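You operate a simulated robot arm through the tools that you are given. There is no shell and no other tool. Be economical: measure what you need, move in short steps, check, and stop when the job is done.

You run a simulated two-armed robot. Do the job below in one go: nothing can be reset, and whatever is moved stays where it is left.

Task
Pick up the purple card from the top of the black table with one hand, pass it to the other hand and put it on the top of the rolling bench. Set down upright: purple card.

It is judged by the outcome, as a careful person would: the job done as asked, and still so three seconds after it is handed in. It fails if anything else is knocked over, pushed out of place, dropped, spilled or broken.

Robot
Two 7-joint arms with two-finger parallel grippers on one trunk, on a base that drives. Base frame: it is fixed to the floor where the robot stands at the start and does not move with it; the origin is under the middle of the robot, x ahead of it, y to its left, z up. Lengths are in mm, angles in degrees, forces in N, time in s.
The left shoulder is at the start at [50, 165, 1180], the right one opposite. With the tool pointing down near the work surface each hand reaches from about 240 to 700 mm from the robot's upright axis, wherever it stands, measured 20 degrees to its own side. Places, roughly: top of the rolling bench [5100, -2100, 900]. Payload 3.91 kg a hand.
Tool frame (each hand has its own): the origin (TCP) lies between the finger pads and is the grasp point; the fingertips stand 30 mm ahead of it; z points along the fingers, y is the line along which they close. The gripper opens to 110 mm. The fingers are 20 mm wide and 10 mm thick; the gripper's body (48 by 112 mm) begins 55 mm behind the TCP.
Orientation is that of the tool frame in the base frame, as a unit quaternion [x, y, z, w]. With the fingers straight down and closing along the base's y, the tool's x points along the base's -x, its y along +y and its z along -z.

Tools
- The arms move only by the tool arm_command. It takes "left_targets", "right_targets" or both (then of equal length, played together; a hand with none holds still); each is a list of rows, each an object (a shift or turn left out is 0, a gripper value left out holds the last) with "jaw": the finger opening in mm, from 0 to 110; "xyz": the shift along the tool's x, y, z in mm, a list of three; "dr": the turn, a rotation vector about the tool's x, y, z in degrees, a list of three. In form: [{"jaw": jaw, "xyz": [tx, ty, tz], "dr": [wx, wy, wz]}, ...]. A call has 1 to 8 rows; each row shifts and turns the commanded pose from where the row before left it, along the tool's axes as they then stand. Rows are played at 5 a second. More than 50 mm and 8.6 degrees between two rows, or a gripper value outside its range, and nothing of the call is played. Where a pose cannot be reached the arm comes as near as it can. A force on the tool above 40 N (or 10 N above the force at the start of the call, whichever is more), or a blocked arm, ends the call early, and 0.2 s more pass. The fingers move at their own pace (about 45 mm/s each) and stop on an object; they squeeze with about 20 N. The grip force told is the motor's: it shows also when the fingers shut on nothing. Time passes only in rows, and 0.2 s behind the last, so rows that do not move let the fingers close. The reply holds the time, the measured pose of the TCP, the force on the tool along the base axes, the opening and the grip force, in the units named above and with some noise, with the torque about the TCP (base axes, N m) and any sound that the robot's microphone picked up.
- Cameras (640 x 400 px; columns grow to the right, rows downward): "scene" is now at [121.2, -21.5, 1372.2]; the picture's right is [-0.32, -0.95, 0.00], its down [-0.41, 0.14, -0.90] and it looks along [0.85, -0.29, -0.43] (base axes); focal length 269 px, centre (320, 200). "left" rides on the left gripper at [72, -17, -103] in its tool frame; the picture's right is [0.23, 0.97, 0.00], its down [-0.76, 0.18, -0.62] and it looks along [-0.61, 0.14, 0.78] (tool axes); focal length 222 px, centre (320, 200). "right" rides on the right gripper at [72, 17, -103] in its tool frame; the picture's right is [-0.23, 0.97, 0.00], its down [-0.76, -0.18, -0.62] and it looks along [-0.61, -0.14, 0.78] (tool axes); focal length 222 px, centre (320, 200). There is no depth. A picture from a camera that has moved, and an enlarged one, comes with that camera's place and axes in the base frame and with its lens. The place of the scene camera against the robot may be out by one fixed shift of up to 18 mm in any direction.
- grab_frame(camera): a new picture of that camera. No time passes.
- raise_lower(by): slides the trunk up (or, below 0, down) by that many mm; the arms and the scene camera ride with it, the base frame stays. It gives what a move gives, with no picture.
- roll_base(legs): drives the robot by 1 to 6 legs, each [ahead, left, turn to the left] in mm, mm and degrees, along the robot's own axes; the way and the turn of a leg run together, so that a leg with both is an arc; at most 1500 mm and 180 degrees a leg. The arms and the cameras ride along, it lands a little off, and it stops where it bumps. It gives what a move gives.
- aim_head(pan, tilt): turns the head with the scene camera to pan (to the left, within 80 degrees either way) and tilt (down, from -29 to 69), counted from straight ahead of the robot. It gives what a move gives.
- close_up(camera, box): a new picture of the part [left, top, right, bottom] of that camera's present view, enlarged. No time passes.
- hand_in(): hands the job in; it is judged then, once.

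Work in short steps. Places have to be worked out from the pictures, the camera data and where the tool is seen: move nearer, look again, correct. Check each grasp and each placing, and mend what went wrong. You have 120 turns and 108 pictures in all, those below and enlarged ones among them. Open the grippers and draw the arms clear of the work before you hand the job in, unless the task says otherwise; then end with one line.

The tools are called after ">>>" by a JSON object that holds its "api" and its "payload". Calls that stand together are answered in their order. arm_command: Moves the arms, as the interface text tells. Its arguments: {"type":"object","properties":{"left_targets":{"type":"array","items":{"type":"object","properties":{"jaw":{"type":"number"},"xyz":{"type":"array","items":{"type":"number"}},"dr":{"type":"array","items":{"type":"number"}}}}},"right_targets":{"type":"array","items":{"type":"object","properties":{"jaw":{"type":"number"},"xyz":{"type":"array","items":{"type":"number"}},"dr":{"type":"array","items":{"type":"number"}}}}}},"required":[]} The other tools are called the same way: raise_lower (by) slides the trunk up or down; roll_base (legs) drives the base; aim_head (pan, tilt) turns the head that bears the scene camera; grab_frame (camera) takes a picture; close_up (camera, box) takes an enlarged picture of a part of a camera's view; hand_in () hands the job in.

At the start:

```text
time_s: 0.0
left_eef_pos: [416.7, 5.7, 1104.7]
left_tool_rot: [0.0, 1.0, 0.001, 0.0]
left_wrist_force: [-0.6, 0.7, 0.4]
left_torque: [0.0, -0.06, 0.0]
left_opening: 109.8
left_grasp_force: 0.1
right_eef_pos: [354.5, -324.1, 1174.0]
right_tool_rot: [0.0, 1.0, 0.0, 0.001]
right_wrist_force: [-0.1, -0.4, 0.0]
right_torque: [0.02, -0.03, 0.0]
right_opening: 110.0
right_grasp_force: 0.1
trunk travel left (down, up): [-400.0, 103.0]
robot x, y, heading: [-1.0, -1.8, 0.0]
head pan, tilt: [-18.6, 25.8]
```

scene: 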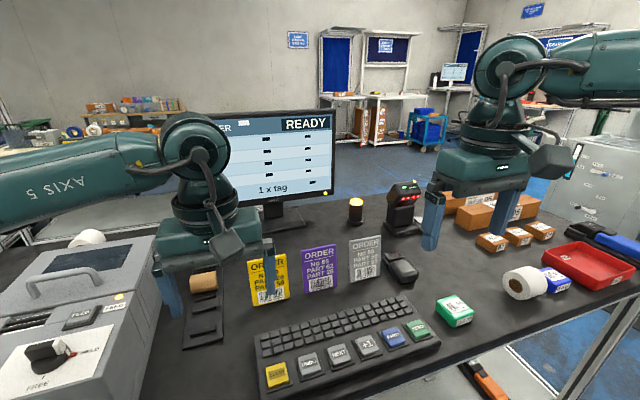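
right: 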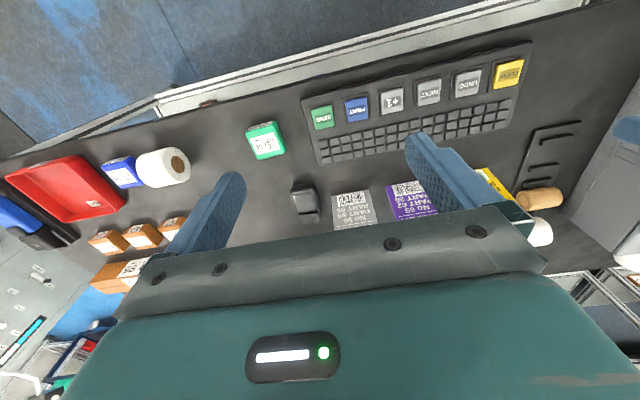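
left: 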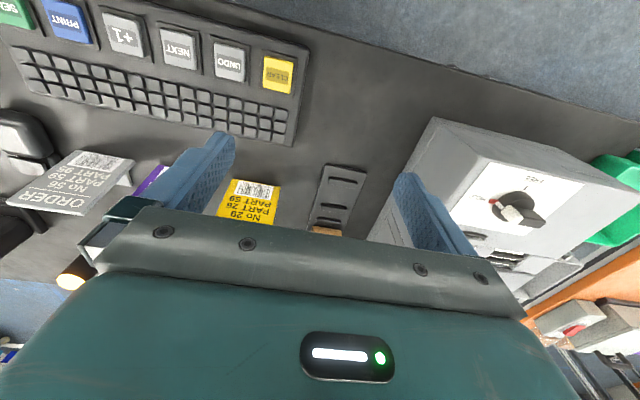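

The purple card seems to stand upright between a yellow and a grey card. I take a close-up to see how it stands.

>>> {"api": "close_up", "payload": {"camera": "scene", "box": [230, 210, 430, 335]}}

>>> {"api": "close_up", "payload": {"camera": "right", "box": [280, 120, 560, 295]}}

>>> {"api": "close_up", "payload": {"camera": "left", "box": [0, 120, 320, 320]}}

```text
3.20 times, centred on (330, 272) of scene
camera zoom: at [121.2, -21.5, 1372.2], right [-0.32, -0.95, 0.0], down [-0.41, 0.14, -0.9], along [0.85, -0.29, -0.43], focal length 861 px, centre (288, -32)
```

zoom: 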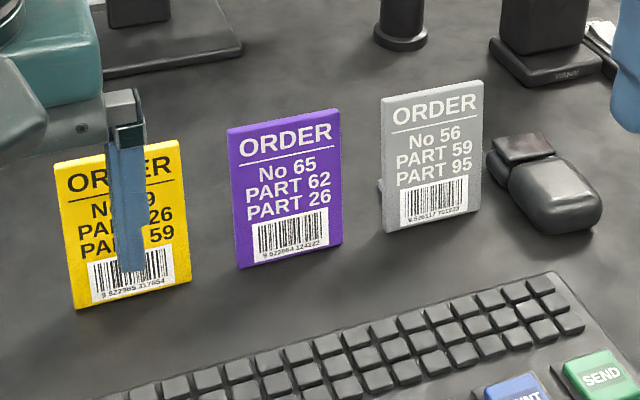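

```text
2.29 times, centred on (420, 208) of right
camera zoom: at [283.8, -307.1, 1277.8], right [0.23, 0.97, 0.0], down [0.76, -0.18, 0.62], along [0.61, -0.14, -0.78], focal length 508 px, centre (91, 183)
```

zoom: 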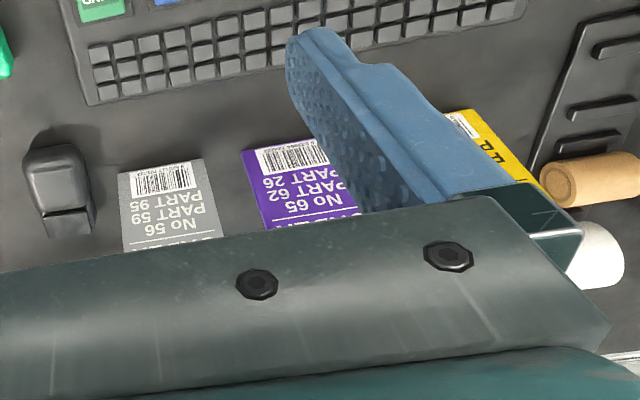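

```text
2.00 times, centred on (160, 220) of left
camera zoom: at [343.3, -12.0, 1208.6], right [-0.23, 0.97, 0.0], down [0.76, 0.18, 0.62], along [0.61, 0.14, -0.78], focal length 444 px, centre (640, 160)
```

zoom: 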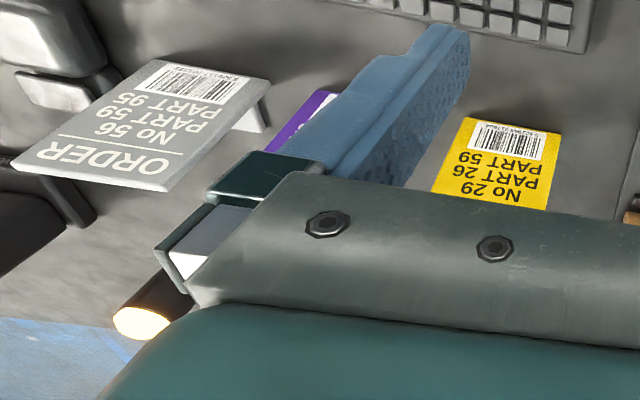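

The cards face me, about 84 mm wide and 120 mm tall, with a support behind. The purple one is near (592, -185) with the table at z≈880. I back the left hand off and start yawing the right hand by -90° so its fingers close along the card's thickness.

>>> {"api": "arm_command", "payload": {"right_targets": [{"dr": [0, 0, -8.2]}, {"dr": [0, 0, -8.2]}, {"dr": [0, 0, -8.2]}, {"dr": [0, 0, -8.2]}, {"dr": [0, 0, -8.2]}, {"dr": [0, 0, -8.2]}, {"dr": [0, 0, -8.2]}, {"dr": [0, 0, -8.2]}], "left_targets": [{"xyz": [0, 0, -40]}, {"xyz": [0, 0, -40]}, {"xyz": [0, 40, 0]}, {"xyz": [0, 40, 0]}, {"xyz": [0, 40, 0]}, {"xyz": [0, 40, 0]}, {"xyz": [0, 0, 0]}, {"xyz": [0, 0, 0]}]}}

>>> {"api": "arm_command", "payload": {"right_targets": [{"dr": [0, 0, -8.2]}, {"dr": [0, 0, -8.2]}, {"dr": [0, 0, -8.0]}, {"xyz": [0, -45, 0]}, {"xyz": [0, -45, 0]}, {"xyz": [0, -45, 0]}, {"xyz": [0, 0, 0]}]}}

>>> {"api": "grab_frame", "payload": {"camera": "right"}}

>>> {"api": "grab_frame", "payload": {"camera": "scene"}}

```text
time_s: 1.8
left_eef_pos: [414.6, 168.4, 1184.4]
left_tool_rot: [0.0, 1.0, 0.0, -0.001]
left_wrist_force: [-0.5, 0.0, -0.4]
left_torque: [-0.06, 0.01, -0.01]
left_opening: 109.9
left_grasp_force: 0.1
right_eef_pos: [295.4, -235.5, 1193.4]
right_tool_rot: [-0.541, 0.841, -0.002, 0.0]
right_wrist_force: [0.5, -0.7, -0.3]
right_torque: [0.0, 0.02, -0.02]
right_opening: 110.0
right_grasp_force: 0.1
right hand out of reach, approached as far as the arm can: row 6, 7, 8
trunk travel left (down, up): [-400.0, 103.0]
robot x, y, heading: [-1.7, 0.0, 0.1]
head pan, tilt: [-18.6, 25.8]
```

```text
time_s: 3.4
left_eef_pos: [415.1, 166.2, 1185.6]
left_tool_rot: [0.0, 1.0, 0.001, -0.001]
left_wrist_force: [-0.6, -0.3, 0.0]
left_torque: [-0.02, -0.02, 0.0]
left_opening: 110.0
left_grasp_force: 0.0
right_eef_pos: [274.1, -118.2, 1243.2]
right_tool_rot: [-0.706, 0.708, 0.0, 0.001]
right_wrist_force: [-0.5, 0.4, -0.2]
right_torque: [-0.03, 0.03, -0.05]
right_opening: 110.2
right_grasp_force: 0.1
right hand out of reach, approached as far as the arm can: row 1, 2, 3, 4, 5, 6
trunk travel left (down, up): [-400.0, 103.0]
robot x, y, heading: [0.5, -0.6, -0.2]
head pan, tilt: [-18.6, 25.8]
```

```text
101 pictures are left
camera right: at [257.8, -190.3, 1346.6], right [-0.97, 0.23, 0.0], down [0.18, 0.76, 0.62], along [0.15, 0.61, -0.78], focal length 222 px, centre (320, 200)
```

right: 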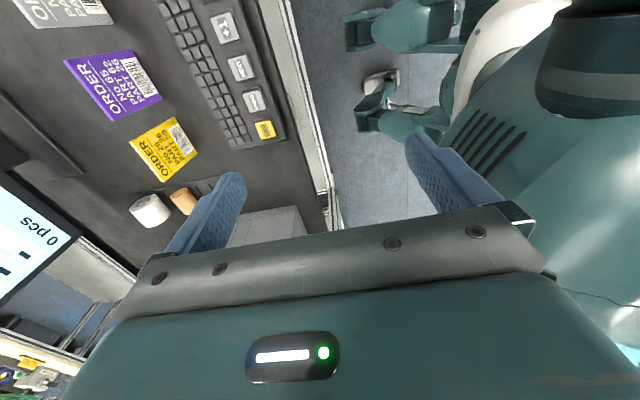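

```text
100 pictures are left
camera scene: at [121.1, -21.7, 1372.2], right [-0.32, -0.95, 0.0], down [-0.41, 0.14, -0.9], along [0.85, -0.29, -0.43], focal length 269 px, centre (320, 200)
```

scene: 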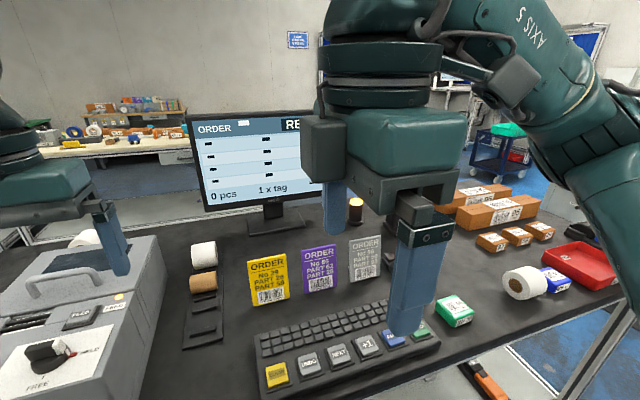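

The -90° yaw runs into a joint limit on this arm. I turn back and will yaw the other way.

>>> {"api": "arm_command", "payload": {"right_targets": [{"dr": [0, 0, 8.2]}, {"dr": [0, 0, 8.2]}, {"dr": [0, 0, 8.2]}, {"dr": [0, 0, 8.2]}, {"dr": [0, 0, 8.2]}, {"dr": [0, 0, 8.2]}, {"dr": [0, 0, 8.2]}, {"dr": [0, 0, 8.2]}]}}

>>> {"api": "arm_command", "payload": {"right_targets": [{"dr": [0, 0, 8.2]}, {"dr": [0, 0, 8.2]}, {"dr": [0, 0, 8.2]}, {"dr": [0, 0, 0]}]}}

```text
time_s: 5.2
left_eef_pos: [416.4, 167.1, 1185.0]
left_tool_rot: [0.0, 1.0, -0.001, 0.0]
left_wrist_force: [-0.5, -0.2, 0.0]
left_torque: [0.0, -0.01, 0.0]
left_opening: 110.2
left_grasp_force: 0.1
right_eef_pos: [271.9, -119.1, 1242.3]
right_tool_rot: [-0.21, 0.978, 0.0, 0.0]
right_wrist_force: [-0.5, -0.1, 0.1]
right_torque: [-0.03, 0.02, -0.02]
right_opening: 109.8
right_grasp_force: 0.1
trunk travel left (down, up): [-400.0, 103.0]
robot x, y, heading: [0.4, 3.0, -0.2]
head pan, tilt: [-18.6, 25.8]
```

```text
time_s: 6.2
left_eef_pos: [417.0, 167.0, 1184.4]
left_tool_rot: [0.0, 1.0, 0.0, 0.0]
left_wrist_force: [0.1, 0.1, 0.6]
left_torque: [0.04, -0.01, -0.02]
left_opening: 110.0
left_grasp_force: 0.1
right_eef_pos: [271.0, -118.5, 1242.8]
right_tool_rot: [0.003, 1.0, 0.0, 0.0]
right_wrist_force: [1.7, 0.5, -0.4]
right_torque: [0.02, 0.0, -0.01]
right_opening: 110.1
right_grasp_force: 0.0
trunk travel left (down, up): [-400.0, 103.0]
robot x, y, heading: [-2.0, 1.3, -0.1]
head pan, tilt: [-18.6, 25.8]
```

The pose is straight again. I move forward and right into the reachable area, then yaw +90°.

>>> {"api": "arm_command", "payload": {"right_targets": [{"xyz": [-36, -28, 9]}, {"xyz": [-36, -28, 9]}, {"xyz": [-36, -28, 9]}, {"xyz": [-36, -28, 9]}, {"xyz": [-36, -28, 9]}, {"dr": [0, 0, 8.2]}, {"dr": [0, 0, 8.2]}, {"dr": [0, 0, 8.2]}]}}

>>> {"api": "arm_command", "payload": {"right_targets": [{"dr": [0, 0, 8.2]}, {"dr": [0, 0, 8.2]}, {"dr": [0, 0, 8.2]}, {"dr": [0, 0, 8.2]}, {"dr": [0, 0, 8.2]}, {"dr": [0, 0, 8.2]}, {"dr": [0, 0, 8.2]}, {"dr": [0, 0, 8.0]}]}}

>>> {"api": "grab_frame", "payload": {"camera": "right"}}

>>> {"api": "grab_frame", "payload": {"camera": "scene"}}

```text
time_s: 8.0
left_eef_pos: [416.9, 166.3, 1185.1]
left_tool_rot: [0.0, 1.0, 0.0, 0.001]
left_wrist_force: [0.0, 0.4, 0.2]
left_torque: [-0.03, 0.01, 0.04]
left_opening: 110.2
left_grasp_force: 0.0
right_eef_pos: [450.9, -258.9, 1198.2]
right_tool_rot: [0.216, 0.976, 0.0, 0.0]
right_wrist_force: [-0.5, 0.0, -0.7]
right_torque: [-0.01, -0.01, 0.02]
right_opening: 110.0
right_grasp_force: 0.0
trunk travel left (down, up): [-400.0, 103.0]
robot x, y, heading: [2.8, 4.1, 0.3]
head pan, tilt: [-18.6, 25.8]
```

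```text
time_s: 9.8
left_eef_pos: [415.3, 166.2, 1184.1]
left_tool_rot: [0.001, 1.0, 0.0, 0.0]
left_wrist_force: [0.4, 0.4, 0.4]
left_torque: [-0.04, 0.01, 0.0]
left_opening: 110.0
left_grasp_force: 0.0
right_eef_pos: [452.1, -260.1, 1196.6]
right_tool_rot: [0.71, 0.704, 0.001, 0.0]
right_wrist_force: [-0.6, -0.1, 0.2]
right_torque: [-0.01, 0.0, -0.02]
right_opening: 110.2
right_grasp_force: 0.1
trunk travel left (down, up): [-400.0, 103.0]
robot x, y, heading: [1.3, -0.9, -0.0]
head pan, tilt: [-18.6, 25.8]
```

```text
99 pictures are left
camera right: at [470.2, -187.2, 1300.9], right [0.97, -0.23, 0.0], down [-0.18, -0.76, 0.62], along [-0.15, -0.61, -0.78], focal length 222 px, centre (320, 200)
```

right: 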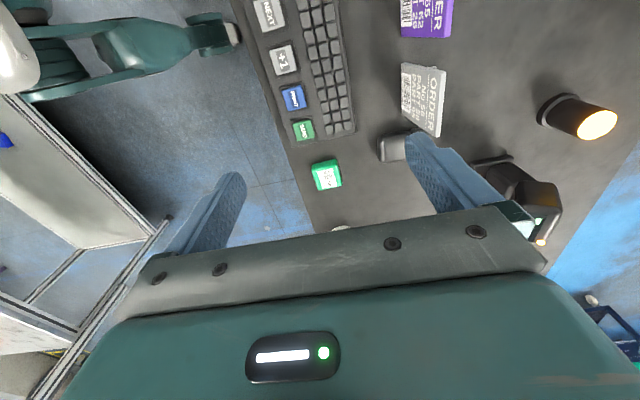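

```text
98 pictures are left
camera scene: at [121.2, -21.5, 1372.2], right [-0.32, -0.95, 0.0], down [-0.41, 0.14, -0.9], along [0.85, -0.29, -0.43], focal length 269 px, centre (320, 200)
```

scene: 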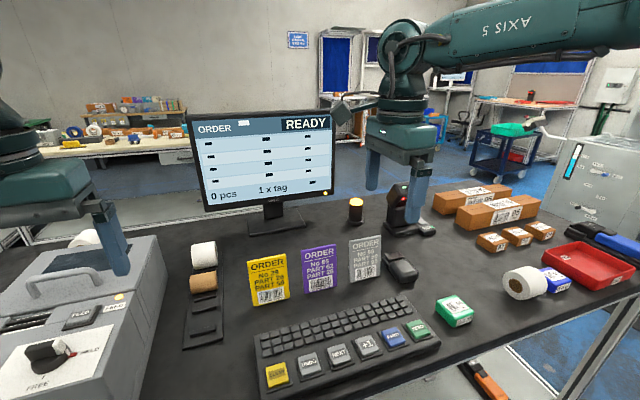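

The +90° yaw is reached, with tool x = +y and tool y = +x. I move over the purple card, staying high.

>>> {"api": "arm_command", "payload": {"right_targets": [{"xyz": [16, 37, 0]}, {"xyz": [16, 37, 0]}, {"xyz": [16, 37, 0]}, {"xyz": [16, 37, 0]}, {"xyz": [0, 0, 0]}]}}

>>> {"api": "grab_frame", "payload": {"camera": "right"}}

>>> {"api": "grab_frame", "payload": {"camera": "scene"}}

```text
time_s: 11.0
left_eef_pos: [414.9, 168.4, 1186.2]
left_tool_rot: [0.0, 1.0, 0.0, 0.001]
left_wrist_force: [-0.6, -0.5, -0.1]
left_torque: [-0.01, 0.03, 0.01]
left_opening: 110.0
left_grasp_force: 0.0
right_eef_pos: [539.9, -228.1, 1185.9]
right_tool_rot: [0.709, 0.706, 0.0, 0.001]
right_wrist_force: [-0.9, -0.2, -0.7]
right_torque: [-0.01, -0.03, -0.01]
right_opening: 109.9
right_grasp_force: 0.1
right hand out of reach, approached as far as the arm can: row 3, 4
trunk travel left (down, up): [-400.0, 103.0]
robot x, y, heading: [-2.9, -0.1, 0.3]
head pan, tilt: [-18.6, 25.8]
```

```text
97 pictures are left
camera right: at [558.2, -155.6, 1289.1], right [0.97, -0.23, 0.0], down [-0.18, -0.76, 0.62], along [-0.14, -0.61, -0.78], focal length 222 px, centre (320, 200)
```

right: 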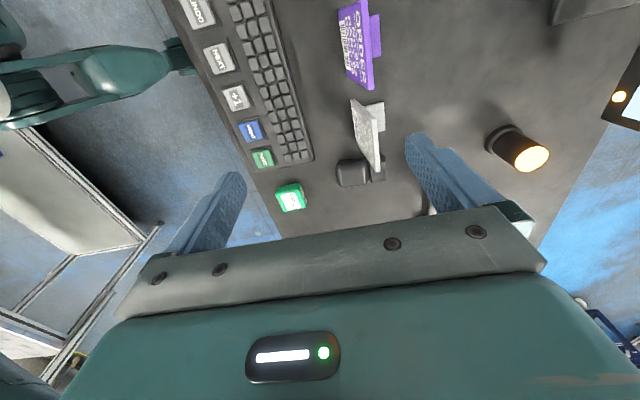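

```text
96 pictures are left
camera scene: at [120.4, -21.1, 1372.3], right [-0.32, -0.95, 0.0], down [-0.41, 0.14, -0.9], along [0.85, -0.29, -0.43], focal length 269 px, centre (320, 200)
```

scene: 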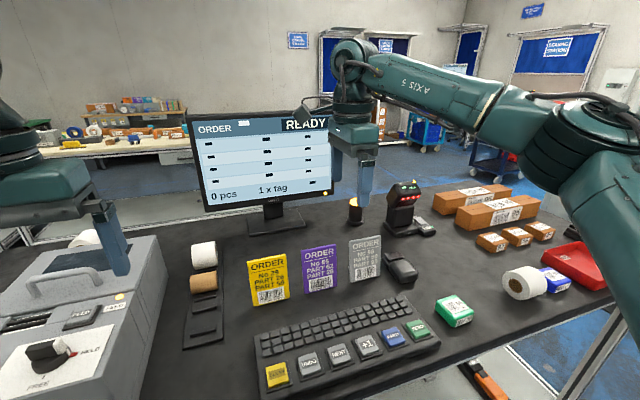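

Reach is limited at this height, so the trunk has to come down a bit. First a close-up to get the card's profile.

>>> {"api": "close_up", "payload": {"camera": "right", "box": [290, 0, 450, 100]}}

>>> {"api": "raise_lower", "payload": {"by": -60}}

```text
4.00 times, centred on (370, 50) of right
camera zoom: at [558.2, -155.6, 1289.1], right [0.97, -0.23, 0.0], down [-0.18, -0.76, 0.62], along [-0.14, -0.61, -0.78], focal length 888 px, centre (120, 800)
```

zoom: 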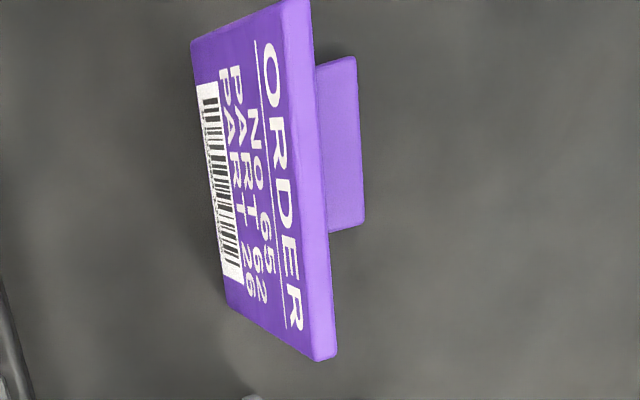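

```text
time_s: 12.0
left_eef_pos: [416.0, 166.7, 1124.9]
left_tool_rot: [0.0, 1.0, 0.0, 0.0]
left_wrist_force: [0.2, -0.2, -0.2]
left_torque: [0.0, 0.01, 0.0]
left_opening: 109.9
left_grasp_force: 0.1
right_eef_pos: [540.2, -227.3, 1124.5]
right_tool_rot: [0.708, 0.706, 0.001, 0.0]
right_wrist_force: [-1.0, 0.2, -0.7]
right_torque: [0.0, 0.03, -0.02]
right_opening: 109.8
right_grasp_force: 0.1
trunk travel left (down, up): [-340.0, 163.0]
robot x, y, heading: [-1.7, -4.0, 0.1]
head pan, tilt: [-18.6, 25.8]
```

The card leans back about 6–7°: its base is near x 588, its top edge near x 605, z ≈ 1000, spanning y -232 to -148, with a low foot behind. I move above it and look again.

>>> {"api": "arm_command", "payload": {"right_targets": [{"xyz": [15, 32, 0]}, {"xyz": [15, 32, 0]}, {"xyz": [0, 0, 0]}]}}

>>> {"api": "grab_frame", "payload": {"camera": "right"}}

>>> {"api": "close_up", "payload": {"camera": "scene", "box": [230, 180, 430, 305]}}

```text
time_s: 12.8
left_eef_pos: [417.0, 167.3, 1125.6]
left_tool_rot: [0.001, 1.0, 0.0, 0.0]
left_wrist_force: [0.0, 0.5, 0.2]
left_torque: [0.0, 0.02, 0.01]
left_opening: 110.1
left_grasp_force: 0.1
right_eef_pos: [547.6, -232.5, 1106.9]
right_tool_rot: [0.708, 0.706, 0.001, 0.0]
right_wrist_force: [0.3, -0.1, 0.0]
right_torque: [0.0, 0.01, 0.0]
right_opening: 110.0
right_grasp_force: 0.0
right hand out of reach, approached as far as the arm can: row 1, 2
trunk travel left (down, up): [-340.0, 163.0]
robot x, y, heading: [0.7, -3.7, -0.1]
head pan, tilt: [-18.6, 25.8]
```

```text
94 pictures are left
camera right: at [567.0, -159.6, 1211.4], right [0.97, -0.23, 0.0], down [-0.18, -0.76, 0.62], along [-0.14, -0.61, -0.78], focal length 222 px, centre (320, 200)
```

right: 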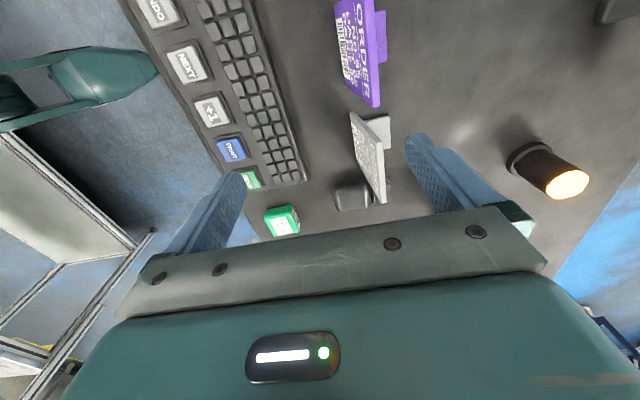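

```text
3.20 times, centred on (330, 242) of scene
camera zoom: at [121.2, -21.4, 1312.2], right [-0.32, -0.95, 0.0], down [-0.41, 0.14, -0.9], along [0.85, -0.29, -0.43], focal length 861 px, centre (288, 64)
```

zoom: 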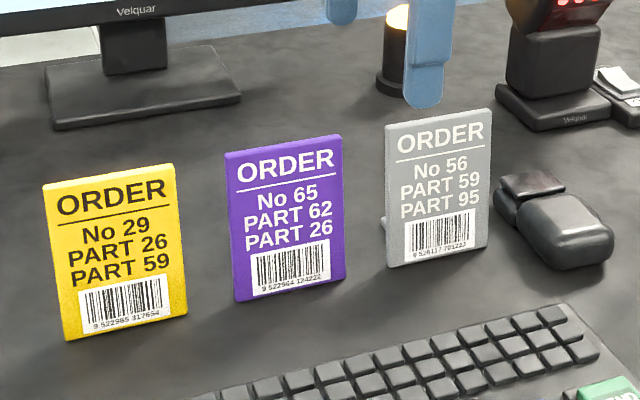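

The hand reaches farther when it is lower relative to the shoulder. I raise the trunk again, then lower the hand to a TCP height of about 1070 (tips above the card tops) and move out.

>>> {"api": "raise_lower", "payload": {"by": 100}}

>>> {"api": "arm_command", "payload": {"right_targets": [{"xyz": [0, 0, 45]}, {"xyz": [0, 0, 45]}, {"xyz": [0, 0, 40]}, {"xyz": [12, 28, 0]}, {"xyz": [12, 28, 0]}, {"xyz": [0, 0, 0]}]}}

>>> {"api": "grab_frame", "payload": {"camera": "right"}}

```text
time_s: 14.1
left_eef_pos: [416.0, 168.0, 1225.4]
left_tool_rot: [-0.001, 1.0, 0.0, 0.001]
left_wrist_force: [-0.9, -0.3, -0.1]
left_torque: [0.03, 0.02, -0.01]
left_opening: 109.9
left_grasp_force: 0.1
right_eef_pos: [549.4, -231.7, 1207.3]
right_tool_rot: [0.708, 0.706, 0.001, 0.0]
right_wrist_force: [-0.4, 0.3, -0.5]
right_torque: [-0.01, 0.0, 0.01]
right_opening: 109.8
right_grasp_force: 0.0
trunk travel left (down, up): [-440.0, 63.0]
robot x, y, heading: [0.9, 0.5, 0.3]
head pan, tilt: [-18.6, 25.8]
```

```text
time_s: 15.5
left_eef_pos: [415.8, 166.1, 1224.0]
left_tool_rot: [0.0, 1.0, 0.0, 0.0]
left_wrist_force: [0.3, 0.1, -0.3]
left_torque: [0.03, 0.02, -0.01]
left_opening: 110.0
left_grasp_force: 0.1
right_eef_pos: [558.0, -234.4, 1084.4]
right_tool_rot: [0.709, 0.705, 0.001, 0.001]
right_wrist_force: [0.3, 0.1, -0.3]
right_torque: [0.01, -0.02, 0.0]
right_opening: 110.2
right_grasp_force: 0.0
right hand out of reach, approached as far as the arm can: row 4, 5
trunk travel left (down, up): [-440.0, 63.0]
robot x, y, heading: [2.0, -0.1, 0.1]
head pan, tilt: [-18.6, 25.8]
```

```text
92 pictures are left
camera right: at [576.2, -162.7, 1188.4], right [0.97, -0.23, 0.0], down [-0.18, -0.76, 0.62], along [-0.14, -0.61, -0.78], focal length 222 px, centre (320, 200)
```

right: 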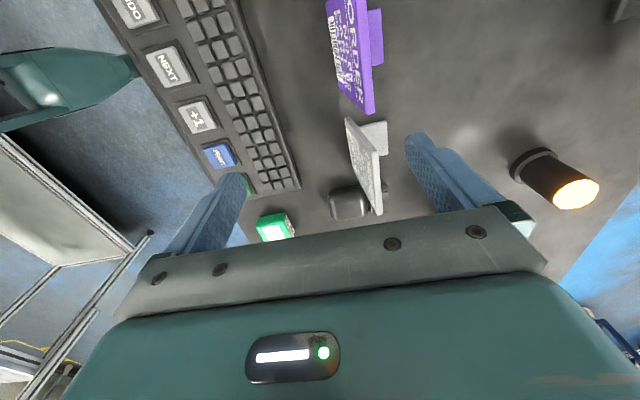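

Reach at this yaw is about 600 mm, so I want the base a little closer. I check the clearance between the robot and the table edge first.

>>> {"api": "aim_head", "payload": {"pan": 0, "tilt": 69}}

>>> {"api": "grab_frame", "payload": {"camera": "scene"}}

```text
time_s: 16.6
left_eef_pos: [416.7, 167.1, 1225.1]
left_tool_rot: [0.0, 1.0, 0.0, 0.001]
left_wrist_force: [-0.3, -0.3, -0.5]
left_torque: [0.0, 0.01, 0.01]
left_opening: 110.2
left_grasp_force: 0.1
right_eef_pos: [557.9, -234.1, 1084.4]
right_tool_rot: [0.708, 0.706, 0.001, 0.001]
right_wrist_force: [0.1, -0.2, 0.1]
right_torque: [-0.03, 0.0, -0.01]
right_opening: 110.1
right_grasp_force: 0.0
trunk travel left (down, up): [-440.0, 63.0]
robot x, y, heading: [1.1, -0.3, -0.0]
head pan, tilt: [0.0, 68.8]
```

```text
91 pictures are left
camera scene: at [90.1, 7.8, 1354.0], right [0.0, -1.0, 0.0], down [-0.93, 0.0, -0.36], along [0.36, 0.0, -0.93], focal length 269 px, centre (320, 200)
```

scene: 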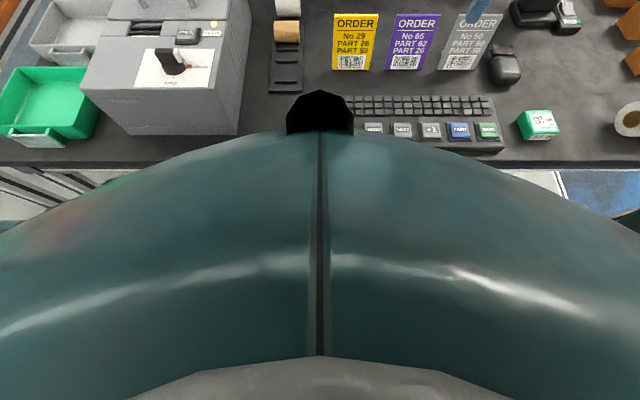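

I check the space between base and table in the right wrist picture.

>>> {"api": "close_up", "payload": {"camera": "right", "box": [0, 0, 288, 180]}}

```text
2.22 times, centred on (144, 90) of right
camera zoom: at [576.1, -162.7, 1188.4], right [0.97, -0.23, 0.0], down [-0.18, -0.76, 0.62], along [-0.14, -0.61, -0.78], focal length 494 px, centre (711, 444)
```

zoom: 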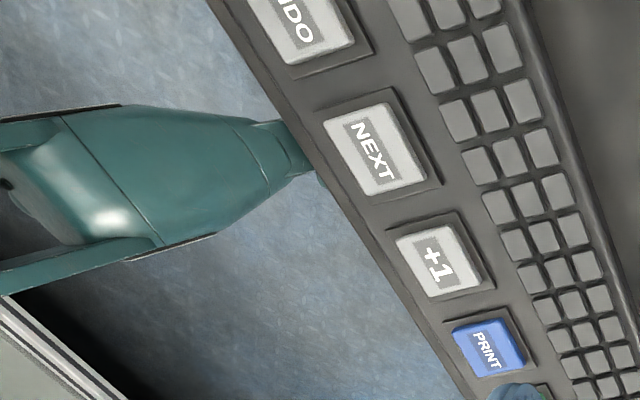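

Only the vertical trunk shows, and the floor is otherwise clear. I raise the hand a touch and creep forward 60 mm.

>>> {"api": "roll_base", "payload": {"legs": [[60, 0, 0]]}}

>>> {"api": "aim_head", "payload": {"pan": -18, "tilt": 35}}

>>> {"api": "grab_frame", "payload": {"camera": "scene"}}

>>> {"api": "grab_frame", "payload": {"camera": "right"}}

```text
time_s: 17.6
left_eef_pos: [477.0, 167.8, 1224.2]
left_tool_rot: [0.001, 1.0, 0.0, 0.0]
left_wrist_force: [0.4, -0.3, 0.2]
left_torque: [-0.04, 0.03, 0.01]
left_opening: 109.8
left_grasp_force: 0.1
right_eef_pos: [619.6, -234.8, 1083.8]
right_tool_rot: [0.708, 0.706, 0.0, 0.0]
right_wrist_force: [0.6, -0.1, -0.8]
right_torque: [0.01, 0.04, 0.02]
right_opening: 110.0
right_grasp_force: 0.0
trunk travel left (down, up): [-440.0, 63.0]
robot x, y, heading: [59.4, 0.6, 0.1]
head pan, tilt: [0.0, 68.8]
```

```text
time_s: 18.6
left_eef_pos: [475.1, 167.4, 1224.1]
left_tool_rot: [0.0, 1.0, 0.0, -0.001]
left_wrist_force: [0.2, 1.1, 0.2]
left_torque: [0.03, -0.01, 0.02]
left_opening: 109.9
left_grasp_force: 0.0
right_eef_pos: [618.4, -234.8, 1084.4]
right_tool_rot: [0.708, 0.706, 0.002, 0.0]
right_wrist_force: [0.7, -0.7, 0.3]
right_torque: [0.02, 0.04, 0.01]
right_opening: 110.0
right_grasp_force: 0.1
trunk travel left (down, up): [-440.0, 63.0]
robot x, y, heading: [57.8, -0.1, -0.0]
head pan, tilt: [-18.0, 35.0]
```

```text
89 pictures are left
camera scene: at [177.9, -19.3, 1397.6], right [-0.31, -0.95, 0.0], down [-0.55, 0.18, -0.82], along [0.78, -0.25, -0.57], focal length 269 px, centre (320, 200)
```

scene: 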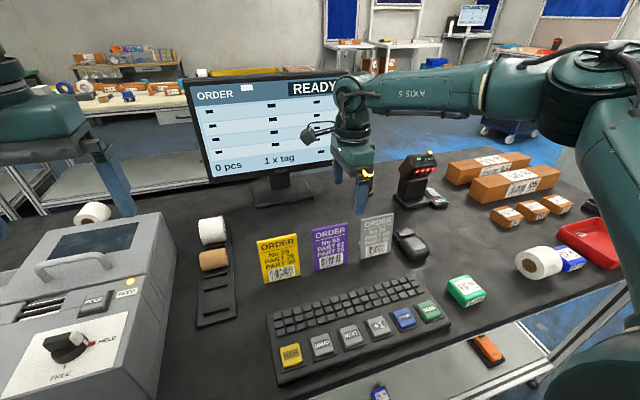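

```text
88 pictures are left
camera right: at [636.3, -162.4, 1188.5], right [0.97, -0.23, 0.0], down [-0.18, -0.76, 0.62], along [-0.14, -0.61, -0.78], focal length 222 px, centre (320, 200)
```

right: 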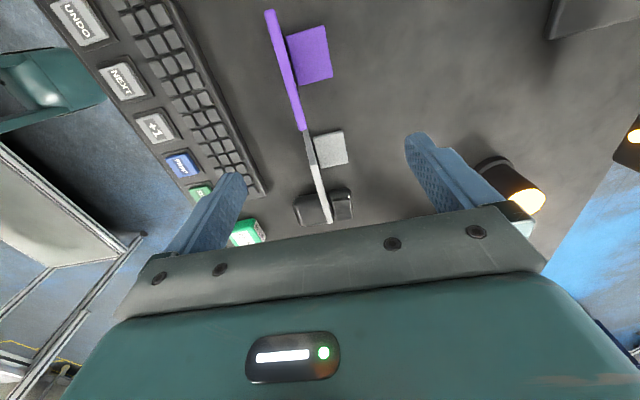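

No bump, and I now see the card edge-on. I zoom in for its exact position and direction.

>>> {"api": "close_up", "payload": {"camera": "right", "box": [200, 0, 424, 140]}}

```text
2.86 times, centred on (312, 70) of right
camera zoom: at [636.3, -162.4, 1188.5], right [0.97, -0.23, 0.0], down [-0.18, -0.76, 0.62], along [-0.14, -0.61, -0.78], focal length 635 px, centre (343, 571)
```

zoom: 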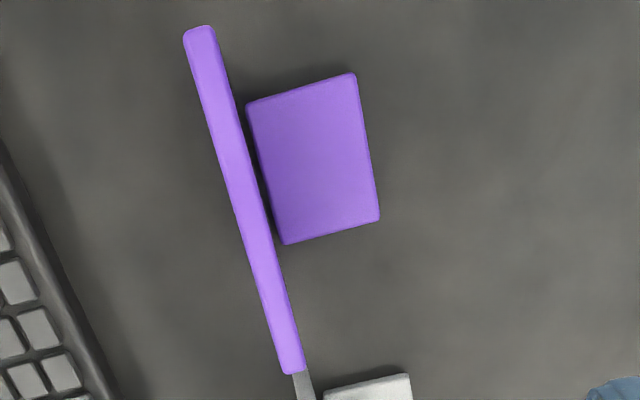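

The top edge is centred at (606, -190, 1000), runs along y, is 80 mm wide, and the card leans back about 8°. I tilt the hand to match, line it up at y = -195, and open it to 60 mm before descending.

>>> {"api": "arm_command", "payload": {"right_targets": [{"xyz": [40, -1, 0], "jaw": 60}, {"dr": [8, 0, 0]}, {"xyz": [0, 0, 20]}, {"xyz": [0, 0, 20]}, {"xyz": [0, 0, 0]}]}}

>>> {"api": "grab_frame", "payload": {"camera": "right"}}

>>> {"api": "close_up", "payload": {"camera": "scene", "box": [250, 160, 410, 260]}}

```text
time_s: 19.8
left_eef_pos: [475.6, 167.9, 1224.6]
left_tool_rot: [0.0, 1.0, 0.0, 0.0]
left_wrist_force: [1.0, 0.5, 0.1]
left_torque: [0.01, -0.01, -0.04]
left_opening: 110.1
left_grasp_force: 0.1
right_eef_pos: [574.7, -219.7, 1052.8]
right_tool_rot: [0.706, 0.705, -0.047, -0.049]
right_wrist_force: [0.6, -0.1, 0.0]
right_torque: [-0.03, -0.01, -0.01]
right_opening: 59.8
right_grasp_force: 0.1
right hand out of reach, approached as far as the arm can: row 1, 2, 4
trunk travel left (down, up): [-440.0, 63.0]
robot x, y, heading: [58.6, -1.7, 0.2]
head pan, tilt: [-18.0, 35.0]
```

```text
86 pictures are left
camera right: at [606.8, -147.8, 1152.6], right [0.96, -0.23, -0.13], down [-0.09, -0.76, 0.64], along [-0.25, -0.6, -0.76], focal length 222 px, centre (320, 200)
```

right: 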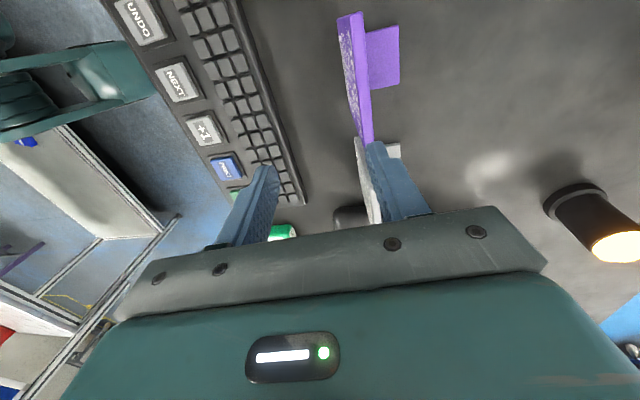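

```text
4.00 times, centred on (330, 210) of scene
camera zoom: at [177.8, -19.2, 1397.7], right [-0.31, -0.95, 0.0], down [-0.55, 0.18, -0.82], along [0.78, -0.25, -0.57], focal length 1077 px, centre (280, 160)
```

zoom: 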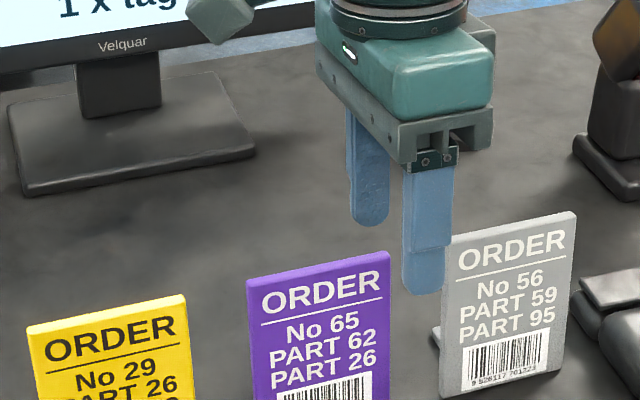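

The tilt costs reach. I raise the trunk 60 for clearance and creep forward another 60.

>>> {"api": "raise_lower", "payload": {"by": 60}}

>>> {"api": "roll_base", "payload": {"legs": [[60, 0, 0]]}}

```text
time_s: 20.8
left_eef_pos: [475.5, 167.2, 1285.7]
left_tool_rot: [0.001, 1.0, 0.0, 0.0]
left_wrist_force: [0.0, 0.4, 0.0]
left_torque: [0.03, 0.01, 0.02]
left_opening: 110.0
left_grasp_force: 0.0
right_eef_pos: [574.5, -220.0, 1111.6]
right_tool_rot: [0.707, 0.704, -0.048, -0.048]
right_wrist_force: [-0.2, -0.4, -1.0]
right_torque: [-0.01, 0.01, 0.03]
right_opening: 60.0
right_grasp_force: 0.1
trunk travel left (down, up): [-500.0, 3.0]
robot x, y, heading: [58.4, 0.5, -0.2]
head pan, tilt: [-18.0, 35.0]
```

```text
time_s: 21.6
left_eef_pos: [479.3, 167.3, 1284.2]
left_tool_rot: [0.0, 1.0, 0.0, 0.0]
left_wrist_force: [-0.3, 0.0, 0.1]
left_torque: [-0.01, 0.0, 0.01]
left_opening: 109.9
left_grasp_force: 0.1
right_eef_pos: [578.3, -220.0, 1111.7]
right_tool_rot: [0.707, 0.704, -0.046, -0.048]
right_wrist_force: [-0.3, 0.5, 0.2]
right_torque: [0.04, 0.0, -0.03]
right_opening: 60.2
right_grasp_force: 0.0
trunk travel left (down, up): [-500.0, 3.0]
robot x, y, heading: [60.3, 0.4, 0.2]
head pan, tilt: [-18.0, 35.0]
stopped in leg 1: the robot was blocked; the commanded pose is now the measured one
```

Blocked at x = 61, so the base stays here, and I back off 2 mm. With the shoulder now higher I try lowering the hand and moving out again.

>>> {"api": "roll_base", "payload": {"legs": [[-3, 0, 0]]}}

>>> {"api": "arm_command", "payload": {"right_targets": [{"xyz": [0, 0, 30]}, {"xyz": [0, 0, 28]}, {"xyz": [12, 20, 0]}, {"xyz": [12, 22, 0]}, {"xyz": [0, 0, 0]}]}}

```text
time_s: 22.4
left_eef_pos: [477.6, 166.8, 1284.1]
left_tool_rot: [0.0, 1.0, 0.001, 0.0]
left_wrist_force: [0.2, -0.2, 0.6]
left_torque: [0.02, 0.0, 0.0]
left_opening: 109.9
left_grasp_force: 0.1
right_eef_pos: [577.1, -219.9, 1113.3]
right_tool_rot: [0.707, 0.704, -0.047, -0.049]
right_wrist_force: [0.1, -0.6, -0.2]
right_torque: [0.02, 0.05, -0.02]
right_opening: 60.2
right_grasp_force: 0.0
trunk travel left (down, up): [-500.0, 3.0]
robot x, y, heading: [60.6, 0.9, -0.2]
head pan, tilt: [-18.0, 35.0]
```

```text
time_s: 23.6
left_eef_pos: [476.6, 167.4, 1284.6]
left_tool_rot: [0.0, 1.0, -0.001, 0.0]
left_wrist_force: [-0.5, 0.0, 0.1]
left_torque: [0.0, -0.01, 0.0]
left_opening: 110.1
left_grasp_force: 0.1
right_eef_pos: [561.8, -226.7, 1066.0]
right_tool_rot: [0.706, 0.705, -0.045, -0.049]
right_wrist_force: [-0.5, 0.7, 0.3]
right_torque: [0.01, 0.0, 0.03]
right_opening: 60.0
right_grasp_force: 0.1
right hand out of reach, approached as far as the arm can: row 1, 2, 3, 4
trunk travel left (down, up): [-500.0, 3.0]
robot x, y, heading: [61.6, -0.7, -0.1]
head pan, tilt: [-18.0, 35.0]
```

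I test whether yaw is the limiting joint: I back the yaw off by 16° and try the same outward move.

>>> {"api": "arm_command", "payload": {"right_targets": [{"dr": [0, 0, -8]}, {"dr": [0, 0, -8]}, {"xyz": [5, 20, 0]}, {"xyz": [5, 20, 0]}, {"xyz": [5, 15, 0]}, {"xyz": [0, 0, 0]}]}}

```text
time_s: 25.0
left_eef_pos: [476.8, 167.0, 1284.5]
left_tool_rot: [0.0, 1.0, 0.0, -0.001]
left_wrist_force: [0.1, 0.1, -0.6]
left_torque: [0.0, 0.0, 0.01]
left_opening: 110.0
left_grasp_force: 0.1
right_eef_pos: [564.8, -226.9, 1073.0]
right_tool_rot: [0.602, 0.796, -0.038, -0.054]
right_wrist_force: [0.2, 0.6, 0.7]
right_torque: [0.04, 0.02, -0.02]
right_opening: 59.9
right_grasp_force: 0.0
right hand out of reach, approached as far as the arm can: row 3, 4, 5
trunk travel left (down, up): [-500.0, 3.0]
robot x, y, heading: [60.6, -1.1, 0.1]
head pan, tilt: [-18.0, 35.0]
```

It is a reach or posture limit rather than yaw. The arm may have an awkward elbow after the earlier detour, so I raise, bring yaw back to 0 with no tilt, and look at the arm.

>>> {"api": "arm_command", "payload": {"right_targets": [{"xyz": [0, -40, -20]}, {"dr": [-8, 0, 0]}, {"dr": [0, 0, -8.2]}, {"dr": [0, 0, -8.2]}, {"dr": [0, 0, -8.2]}, {"dr": [0, 0, -8.2]}, {"dr": [0, 0, -8.2]}, {"dr": [0, 0, -8.2]}]}}

>>> {"api": "arm_command", "payload": {"right_targets": [{"dr": [0, 0, -8.2]}, {"dr": [0, 0, -8.2]}, {"dr": [0, 0, -8.2]}, {"xyz": [-40, 0, 0]}, {"xyz": [-40, 0, 0]}, {"xyz": [-10, 25, 0]}, {"xyz": [0, 0, 0]}]}}

>>> {"api": "grab_frame", "payload": {"camera": "scene"}}

```text
time_s: 26.8
left_eef_pos: [476.1, 166.6, 1284.1]
left_tool_rot: [0.0, 1.0, 0.0, 0.0]
left_wrist_force: [-1.0, -0.2, -0.6]
left_torque: [0.04, -0.03, -0.02]
left_opening: 110.0
left_grasp_force: 0.0
right_eef_pos: [529.0, -236.2, 1098.5]
right_tool_rot: [0.217, 0.976, 0.02, -0.005]
right_wrist_force: [0.0, -0.6, 0.1]
right_torque: [0.02, -0.02, 0.0]
right_opening: 59.9
right_grasp_force: 0.1
trunk travel left (down, up): [-500.0, 3.0]
robot x, y, heading: [59.8, 1.9, -0.1]
head pan, tilt: [-18.0, 35.0]
```

```text
time_s: 28.4
left_eef_pos: [477.0, 165.4, 1285.0]
left_tool_rot: [0.0, 1.0, -0.001, 0.0]
left_wrist_force: [0.1, 0.0, 0.3]
left_torque: [0.0, 0.03, -0.03]
left_opening: 110.0
left_grasp_force: 0.0
right_eef_pos: [605.4, -222.5, 1103.4]
right_tool_rot: [0.004, 1.0, 0.021, -0.001]
right_wrist_force: [-0.4, -0.4, -0.4]
right_torque: [0.01, 0.03, -0.02]
right_opening: 60.1
right_grasp_force: 0.1
right hand out of reach, approached as far as the arm can: row 6
trunk travel left (down, up): [-500.0, 3.0]
robot x, y, heading: [56.6, -1.3, 0.2]
head pan, tilt: [-18.0, 35.0]
```

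```text
84 pictures are left
camera scene: at [179.4, -19.7, 1457.6], right [-0.31, -0.95, 0.0], down [-0.55, 0.18, -0.82], along [0.78, -0.25, -0.57], focal length 269 px, centre (320, 200)
```

scene: 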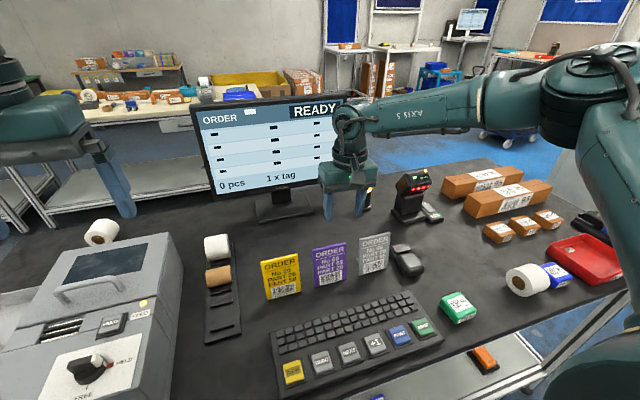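

I test the reach lower down in a free area: drive back 130 mm so the hand is over the keyboard, well clear of the cards.

>>> {"api": "roll_base", "payload": {"legs": [[-130, 0, 0]]}}

>>> {"api": "arm_command", "payload": {"right_targets": [{"xyz": [0, 0, 40]}, {"xyz": [0, 0, 40]}, {"xyz": [0, 0, 30]}, {"xyz": [-40, 10, 0]}, {"xyz": [0, 0, 0]}]}}

```text
time_s: 29.6
left_eef_pos: [348.0, 167.7, 1284.9]
left_tool_rot: [-0.001, 1.0, 0.0, -0.001]
left_wrist_force: [-0.5, -1.3, -0.1]
left_torque: [-0.02, -0.02, -0.02]
left_opening: 110.2
left_grasp_force: 0.0
right_eef_pos: [476.8, -222.1, 1105.1]
right_tool_rot: [0.005, 1.0, 0.021, 0.001]
right_wrist_force: [0.2, -0.3, 0.2]
right_torque: [-0.01, -0.04, 0.02]
right_opening: 60.0
right_grasp_force: 0.1
trunk travel left (down, up): [-500.0, 3.0]
robot x, y, heading: [-67.5, -1.7, 0.1]
head pan, tilt: [-18.0, 35.0]
```

```text
time_s: 30.8
left_eef_pos: [348.0, 166.1, 1284.0]
left_tool_rot: [0.0, 1.0, 0.0, 0.0]
left_wrist_force: [0.5, 0.0, 0.4]
left_torque: [0.01, -0.03, 0.0]
left_opening: 110.1
left_grasp_force: 0.1
right_eef_pos: [458.3, -245.5, 1032.4]
right_tool_rot: [0.004, 1.0, 0.021, 0.002]
right_wrist_force: [0.6, 0.0, 0.3]
right_torque: [-0.01, -0.02, 0.02]
right_opening: 60.3
right_grasp_force: 0.0
right hand out of reach, approached as far as the arm can: row 1, 2, 3, 4
trunk travel left (down, up): [-500.0, 3.0]
robot x, y, heading: [-70.2, 1.2, 0.1]
head pan, tilt: [-18.0, 35.0]
```

The arm seems stuck in a poor elbow posture. I retract to the home-like relative pose, and will then extend straight from there.

>>> {"api": "arm_command", "payload": {"right_targets": [{"xyz": [20, -10, -40]}, {"xyz": [20, -10, -40]}, {"xyz": [20, -10, -40]}, {"xyz": [20, -10, -40]}, {"xyz": [20, -10, -40]}, {"xyz": [30, -10, -20]}, {"xyz": [30, -10, 0]}, {"xyz": [10, -5, 0]}]}}

>>> {"api": "grab_frame", "payload": {"camera": "scene"}}

>>> {"api": "grab_frame", "payload": {"camera": "left"}}

```text
time_s: 32.6
left_eef_pos: [349.2, 166.9, 1284.0]
left_tool_rot: [-0.001, 1.0, -0.001, 0.0]
left_wrist_force: [-0.3, 0.3, -0.1]
left_torque: [-0.01, 0.0, 0.0]
left_opening: 110.0
left_grasp_force: 0.1
right_eef_pos: [286.5, -328.9, 1250.4]
right_tool_rot: [0.005, 1.0, 0.021, 0.0]
right_wrist_force: [0.3, -0.2, -0.3]
right_torque: [0.02, 0.03, -0.03]
right_opening: 59.8
right_grasp_force: 0.0
trunk travel left (down, up): [-500.0, 3.0]
robot x, y, heading: [-67.7, 3.4, 0.1]
head pan, tilt: [-18.0, 35.0]
```

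```text
83 pictures are left
camera scene: at [50.9, -19.4, 1457.7], right [-0.31, -0.95, 0.0], down [-0.55, 0.18, -0.82], along [0.78, -0.25, -0.57], focal length 269 px, centre (320, 200)
```

scene: 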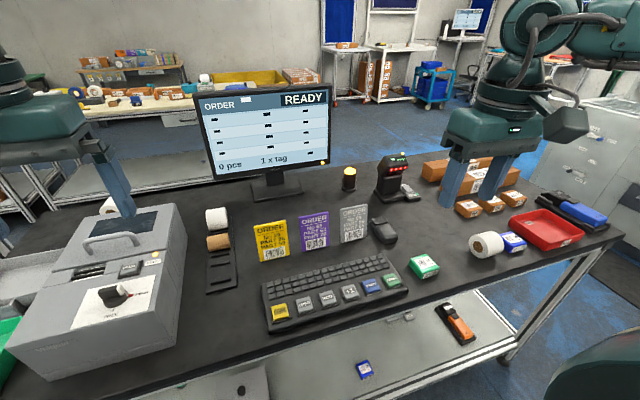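

```text
82 pictures are left
camera left: at [275.9, 149.4, 1388.7], right [-0.23, 0.97, 0.0], down [0.76, 0.18, 0.62], along [0.61, 0.14, -0.78], focal length 222 px, centre (320, 200)
```

left: 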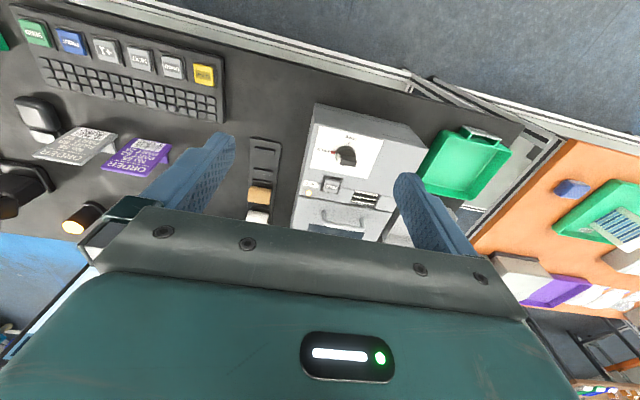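

From the retracted pose I go down first and then extend outward low, to see whether the posture allows the stated reach.

>>> {"api": "arm_command", "payload": {"right_targets": [{"xyz": [0, 0, 45]}, {"xyz": [0, 0, 45]}, {"xyz": [0, 0, 45]}, {"xyz": [0, 0, 45]}, {"xyz": [0, 0, 45]}, {"xyz": [0, 0, 20]}, {"xyz": [0, 0, 0]}]}}

>>> {"api": "arm_command", "payload": {"right_targets": [{"xyz": [-45, 0, 0]}, {"xyz": [-45, 0, 0]}, {"xyz": [-45, 0, 0]}, {"xyz": [-45, 0, 0]}, {"xyz": [-45, 0, 0]}, {"xyz": [0, 0, 0]}]}}

>>> {"api": "grab_frame", "payload": {"camera": "scene"}}

```text
time_s: 34.2
left_eef_pos: [348.6, 167.7, 1284.6]
left_tool_rot: [-0.001, 1.0, 0.0, 0.0]
left_wrist_force: [-0.3, -0.2, 0.7]
left_torque: [0.03, 0.0, 0.0]
left_opening: 109.9
left_grasp_force: 0.0
right_eef_pos: [287.1, -318.2, 1005.0]
right_tool_rot: [0.004, 1.0, 0.02, 0.0]
right_wrist_force: [0.5, -0.2, 1.3]
right_torque: [0.0, -0.07, 0.0]
right_opening: 59.9
right_grasp_force: 0.1
trunk travel left (down, up): [-500.0, 3.0]
robot x, y, heading: [-65.1, -4.4, -0.0]
head pan, tilt: [-18.0, 35.0]
```

```text
time_s: 35.6
left_eef_pos: [349.3, 167.1, 1283.9]
left_tool_rot: [-0.001, 1.0, 0.0, 0.0]
left_wrist_force: [0.6, 1.1, -0.3]
left_torque: [0.0, 0.01, -0.02]
left_opening: 110.2
left_grasp_force: 0.0
right_eef_pos: [485.8, -325.6, 1024.5]
right_tool_rot: [0.004, 1.0, 0.021, 0.002]
right_wrist_force: [0.4, -0.2, -0.7]
right_torque: [0.0, -0.02, -0.02]
right_opening: 59.9
right_grasp_force: 0.1
right hand out of reach, approached as far as the arm can: row 5
trunk travel left (down, up): [-500.0, 3.0]
robot x, y, heading: [-63.2, -1.6, 0.2]
head pan, tilt: [-18.0, 35.0]
```

```text
81 pictures are left
camera scene: at [51.2, -19.1, 1457.6], right [-0.31, -0.95, 0.0], down [-0.55, 0.18, -0.82], along [0.78, -0.25, -0.57], focal length 269 px, centre (320, 200)
```

scene: 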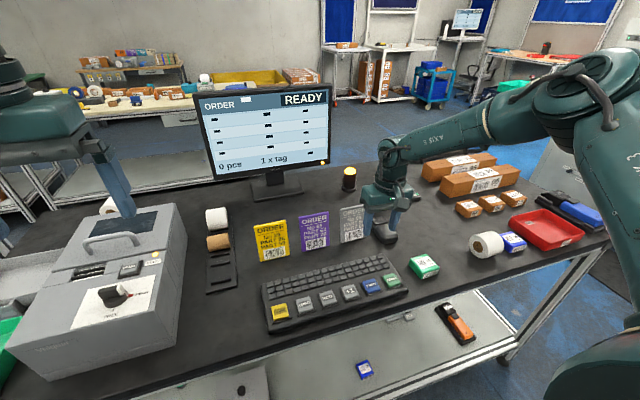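

Reach is clearly better with the hand further to the robot's right (640 mm from the axis here). I shift the base left 125 mm so the card lies at y_rel ≈ -320, raising the hand a little first.

>>> {"api": "arm_command", "payload": {"right_targets": [{"xyz": [20, 0, -40]}, {"xyz": [20, 0, -20]}, {"xyz": [0, 0, 0]}]}}

>>> {"api": "roll_base", "payload": {"legs": [[0, 125, 0]]}}

>>> {"api": "arm_command", "payload": {"right_targets": [{"dr": [0, 0, 8.2]}, {"dr": [0, 0, 8.2]}, {"dr": [0, 0, 8.2]}, {"dr": [0, 0, 8.2]}, {"dr": [0, 0, 8.2]}, {"dr": [0, 0, 8.2]}, {"dr": [0, 0, 8.2]}, {"dr": [0, 0, 8.2]}]}}

>>> {"api": "arm_command", "payload": {"right_targets": [{"dr": [0, 0, 8.2]}, {"dr": [0, 0, 8.2]}, {"dr": [0, 0, 8.0]}, {"dr": [8, 0, 0]}, {"dr": [0, 0, 0]}]}}

```text
time_s: 36.4
left_eef_pos: [349.6, 167.5, 1284.1]
left_tool_rot: [-0.001, 1.0, -0.001, 0.0]
left_wrist_force: [-0.3, -0.6, 0.3]
left_torque: [-0.01, -0.03, 0.0]
left_opening: 109.8
left_grasp_force: 0.0
right_eef_pos: [444.2, -329.1, 1082.7]
right_tool_rot: [0.005, 1.0, 0.021, 0.0]
right_wrist_force: [0.1, -0.1, 0.5]
right_torque: [-0.02, 0.03, 0.0]
right_opening: 60.0
right_grasp_force: 0.0
trunk travel left (down, up): [-500.0, 3.0]
robot x, y, heading: [-66.1, 1.5, 0.1]
head pan, tilt: [-18.0, 35.0]
```

```text
time_s: 38.2
left_eef_pos: [348.1, 291.0, 1284.7]
left_tool_rot: [-0.002, 1.0, 0.0, 0.0]
left_wrist_force: [-1.1, -0.1, -0.3]
left_torque: [-0.05, 0.01, 0.0]
left_opening: 110.2
left_grasp_force: 0.1
right_eef_pos: [445.1, -204.0, 1084.9]
right_tool_rot: [0.005, 1.0, 0.021, 0.0]
right_wrist_force: [-0.3, 0.6, 0.4]
right_torque: [-0.01, -0.02, 0.01]
right_opening: 60.0
right_grasp_force: 0.1
trunk travel left (down, up): [-500.0, 3.0]
robot x, y, heading: [-66.6, 123.7, -0.1]
head pan, tilt: [-18.0, 35.0]
```

```text
time_s: 40.0
left_eef_pos: [348.9, 291.0, 1284.9]
left_tool_rot: [-0.001, 1.0, 0.0, 0.0]
left_wrist_force: [0.1, 0.1, 0.1]
left_torque: [-0.01, -0.02, 0.02]
left_opening: 110.2
left_grasp_force: 0.0
right_eef_pos: [444.0, -203.5, 1084.2]
right_tool_rot: [0.546, 0.838, 0.018, -0.012]
right_wrist_force: [1.1, -0.2, -0.4]
right_torque: [-0.01, -0.01, 0.04]
right_opening: 60.1
right_grasp_force: 0.1
trunk travel left (down, up): [-500.0, 3.0]
robot x, y, heading: [-65.9, 122.8, -0.0]
head pan, tilt: [-18.0, 35.0]
```

```text
time_s: 41.2
left_eef_pos: [348.7, 291.7, 1285.8]
left_tool_rot: [0.0, 1.0, 0.0, 0.001]
left_wrist_force: [0.6, -0.2, -0.5]
left_torque: [0.01, -0.03, 0.03]
left_opening: 110.2
left_grasp_force: 0.1
right_eef_pos: [444.6, -204.5, 1085.0]
right_tool_rot: [0.708, 0.702, -0.034, -0.064]
right_wrist_force: [0.8, 0.0, 0.1]
right_torque: [0.04, 0.02, 0.04]
right_opening: 59.8
right_grasp_force: 0.0
trunk travel left (down, up): [-500.0, 3.0]
robot x, y, heading: [-68.4, 120.8, -0.1]
head pan, tilt: [-18.0, 35.0]
```

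Yaw and tilt are reached here without trouble. I trim a 2.4° roll error and rehearse the grasp reach (x_rel ≈ 546, z 985) over the keyboard before driving in.

>>> {"api": "arm_command", "payload": {"right_targets": [{"xyz": [4, 20, 0], "dr": [0, -2.4, 0]}, {"xyz": [5, 15, 0]}, {"xyz": [0, 0, 35]}, {"xyz": [0, 0, 35]}, {"xyz": [0, 0, 30]}, {"xyz": [0, 0, 0]}]}}

```text
time_s: 42.6
left_eef_pos: [349.9, 292.2, 1285.0]
left_tool_rot: [-0.001, 1.0, 0.001, 0.0]
left_wrist_force: [-0.3, 0.2, -0.1]
left_torque: [0.01, 0.0, -0.03]
left_opening: 109.8
left_grasp_force: 0.0
right_eef_pos: [436.9, -203.0, 999.5]
right_tool_rot: [0.707, 0.704, -0.048, -0.05]
right_wrist_force: [-0.8, 0.5, 0.0]
right_torque: [0.0, 0.0, -0.01]
right_opening: 60.2
right_grasp_force: 0.0
right hand out of reach, approached as far as the arm can: row 3, 4, 5
trunk travel left (down, up): [-500.0, 3.0]
robot x, y, heading: [-68.0, 122.4, -0.1]
head pan, tilt: [-18.0, 35.0]
```

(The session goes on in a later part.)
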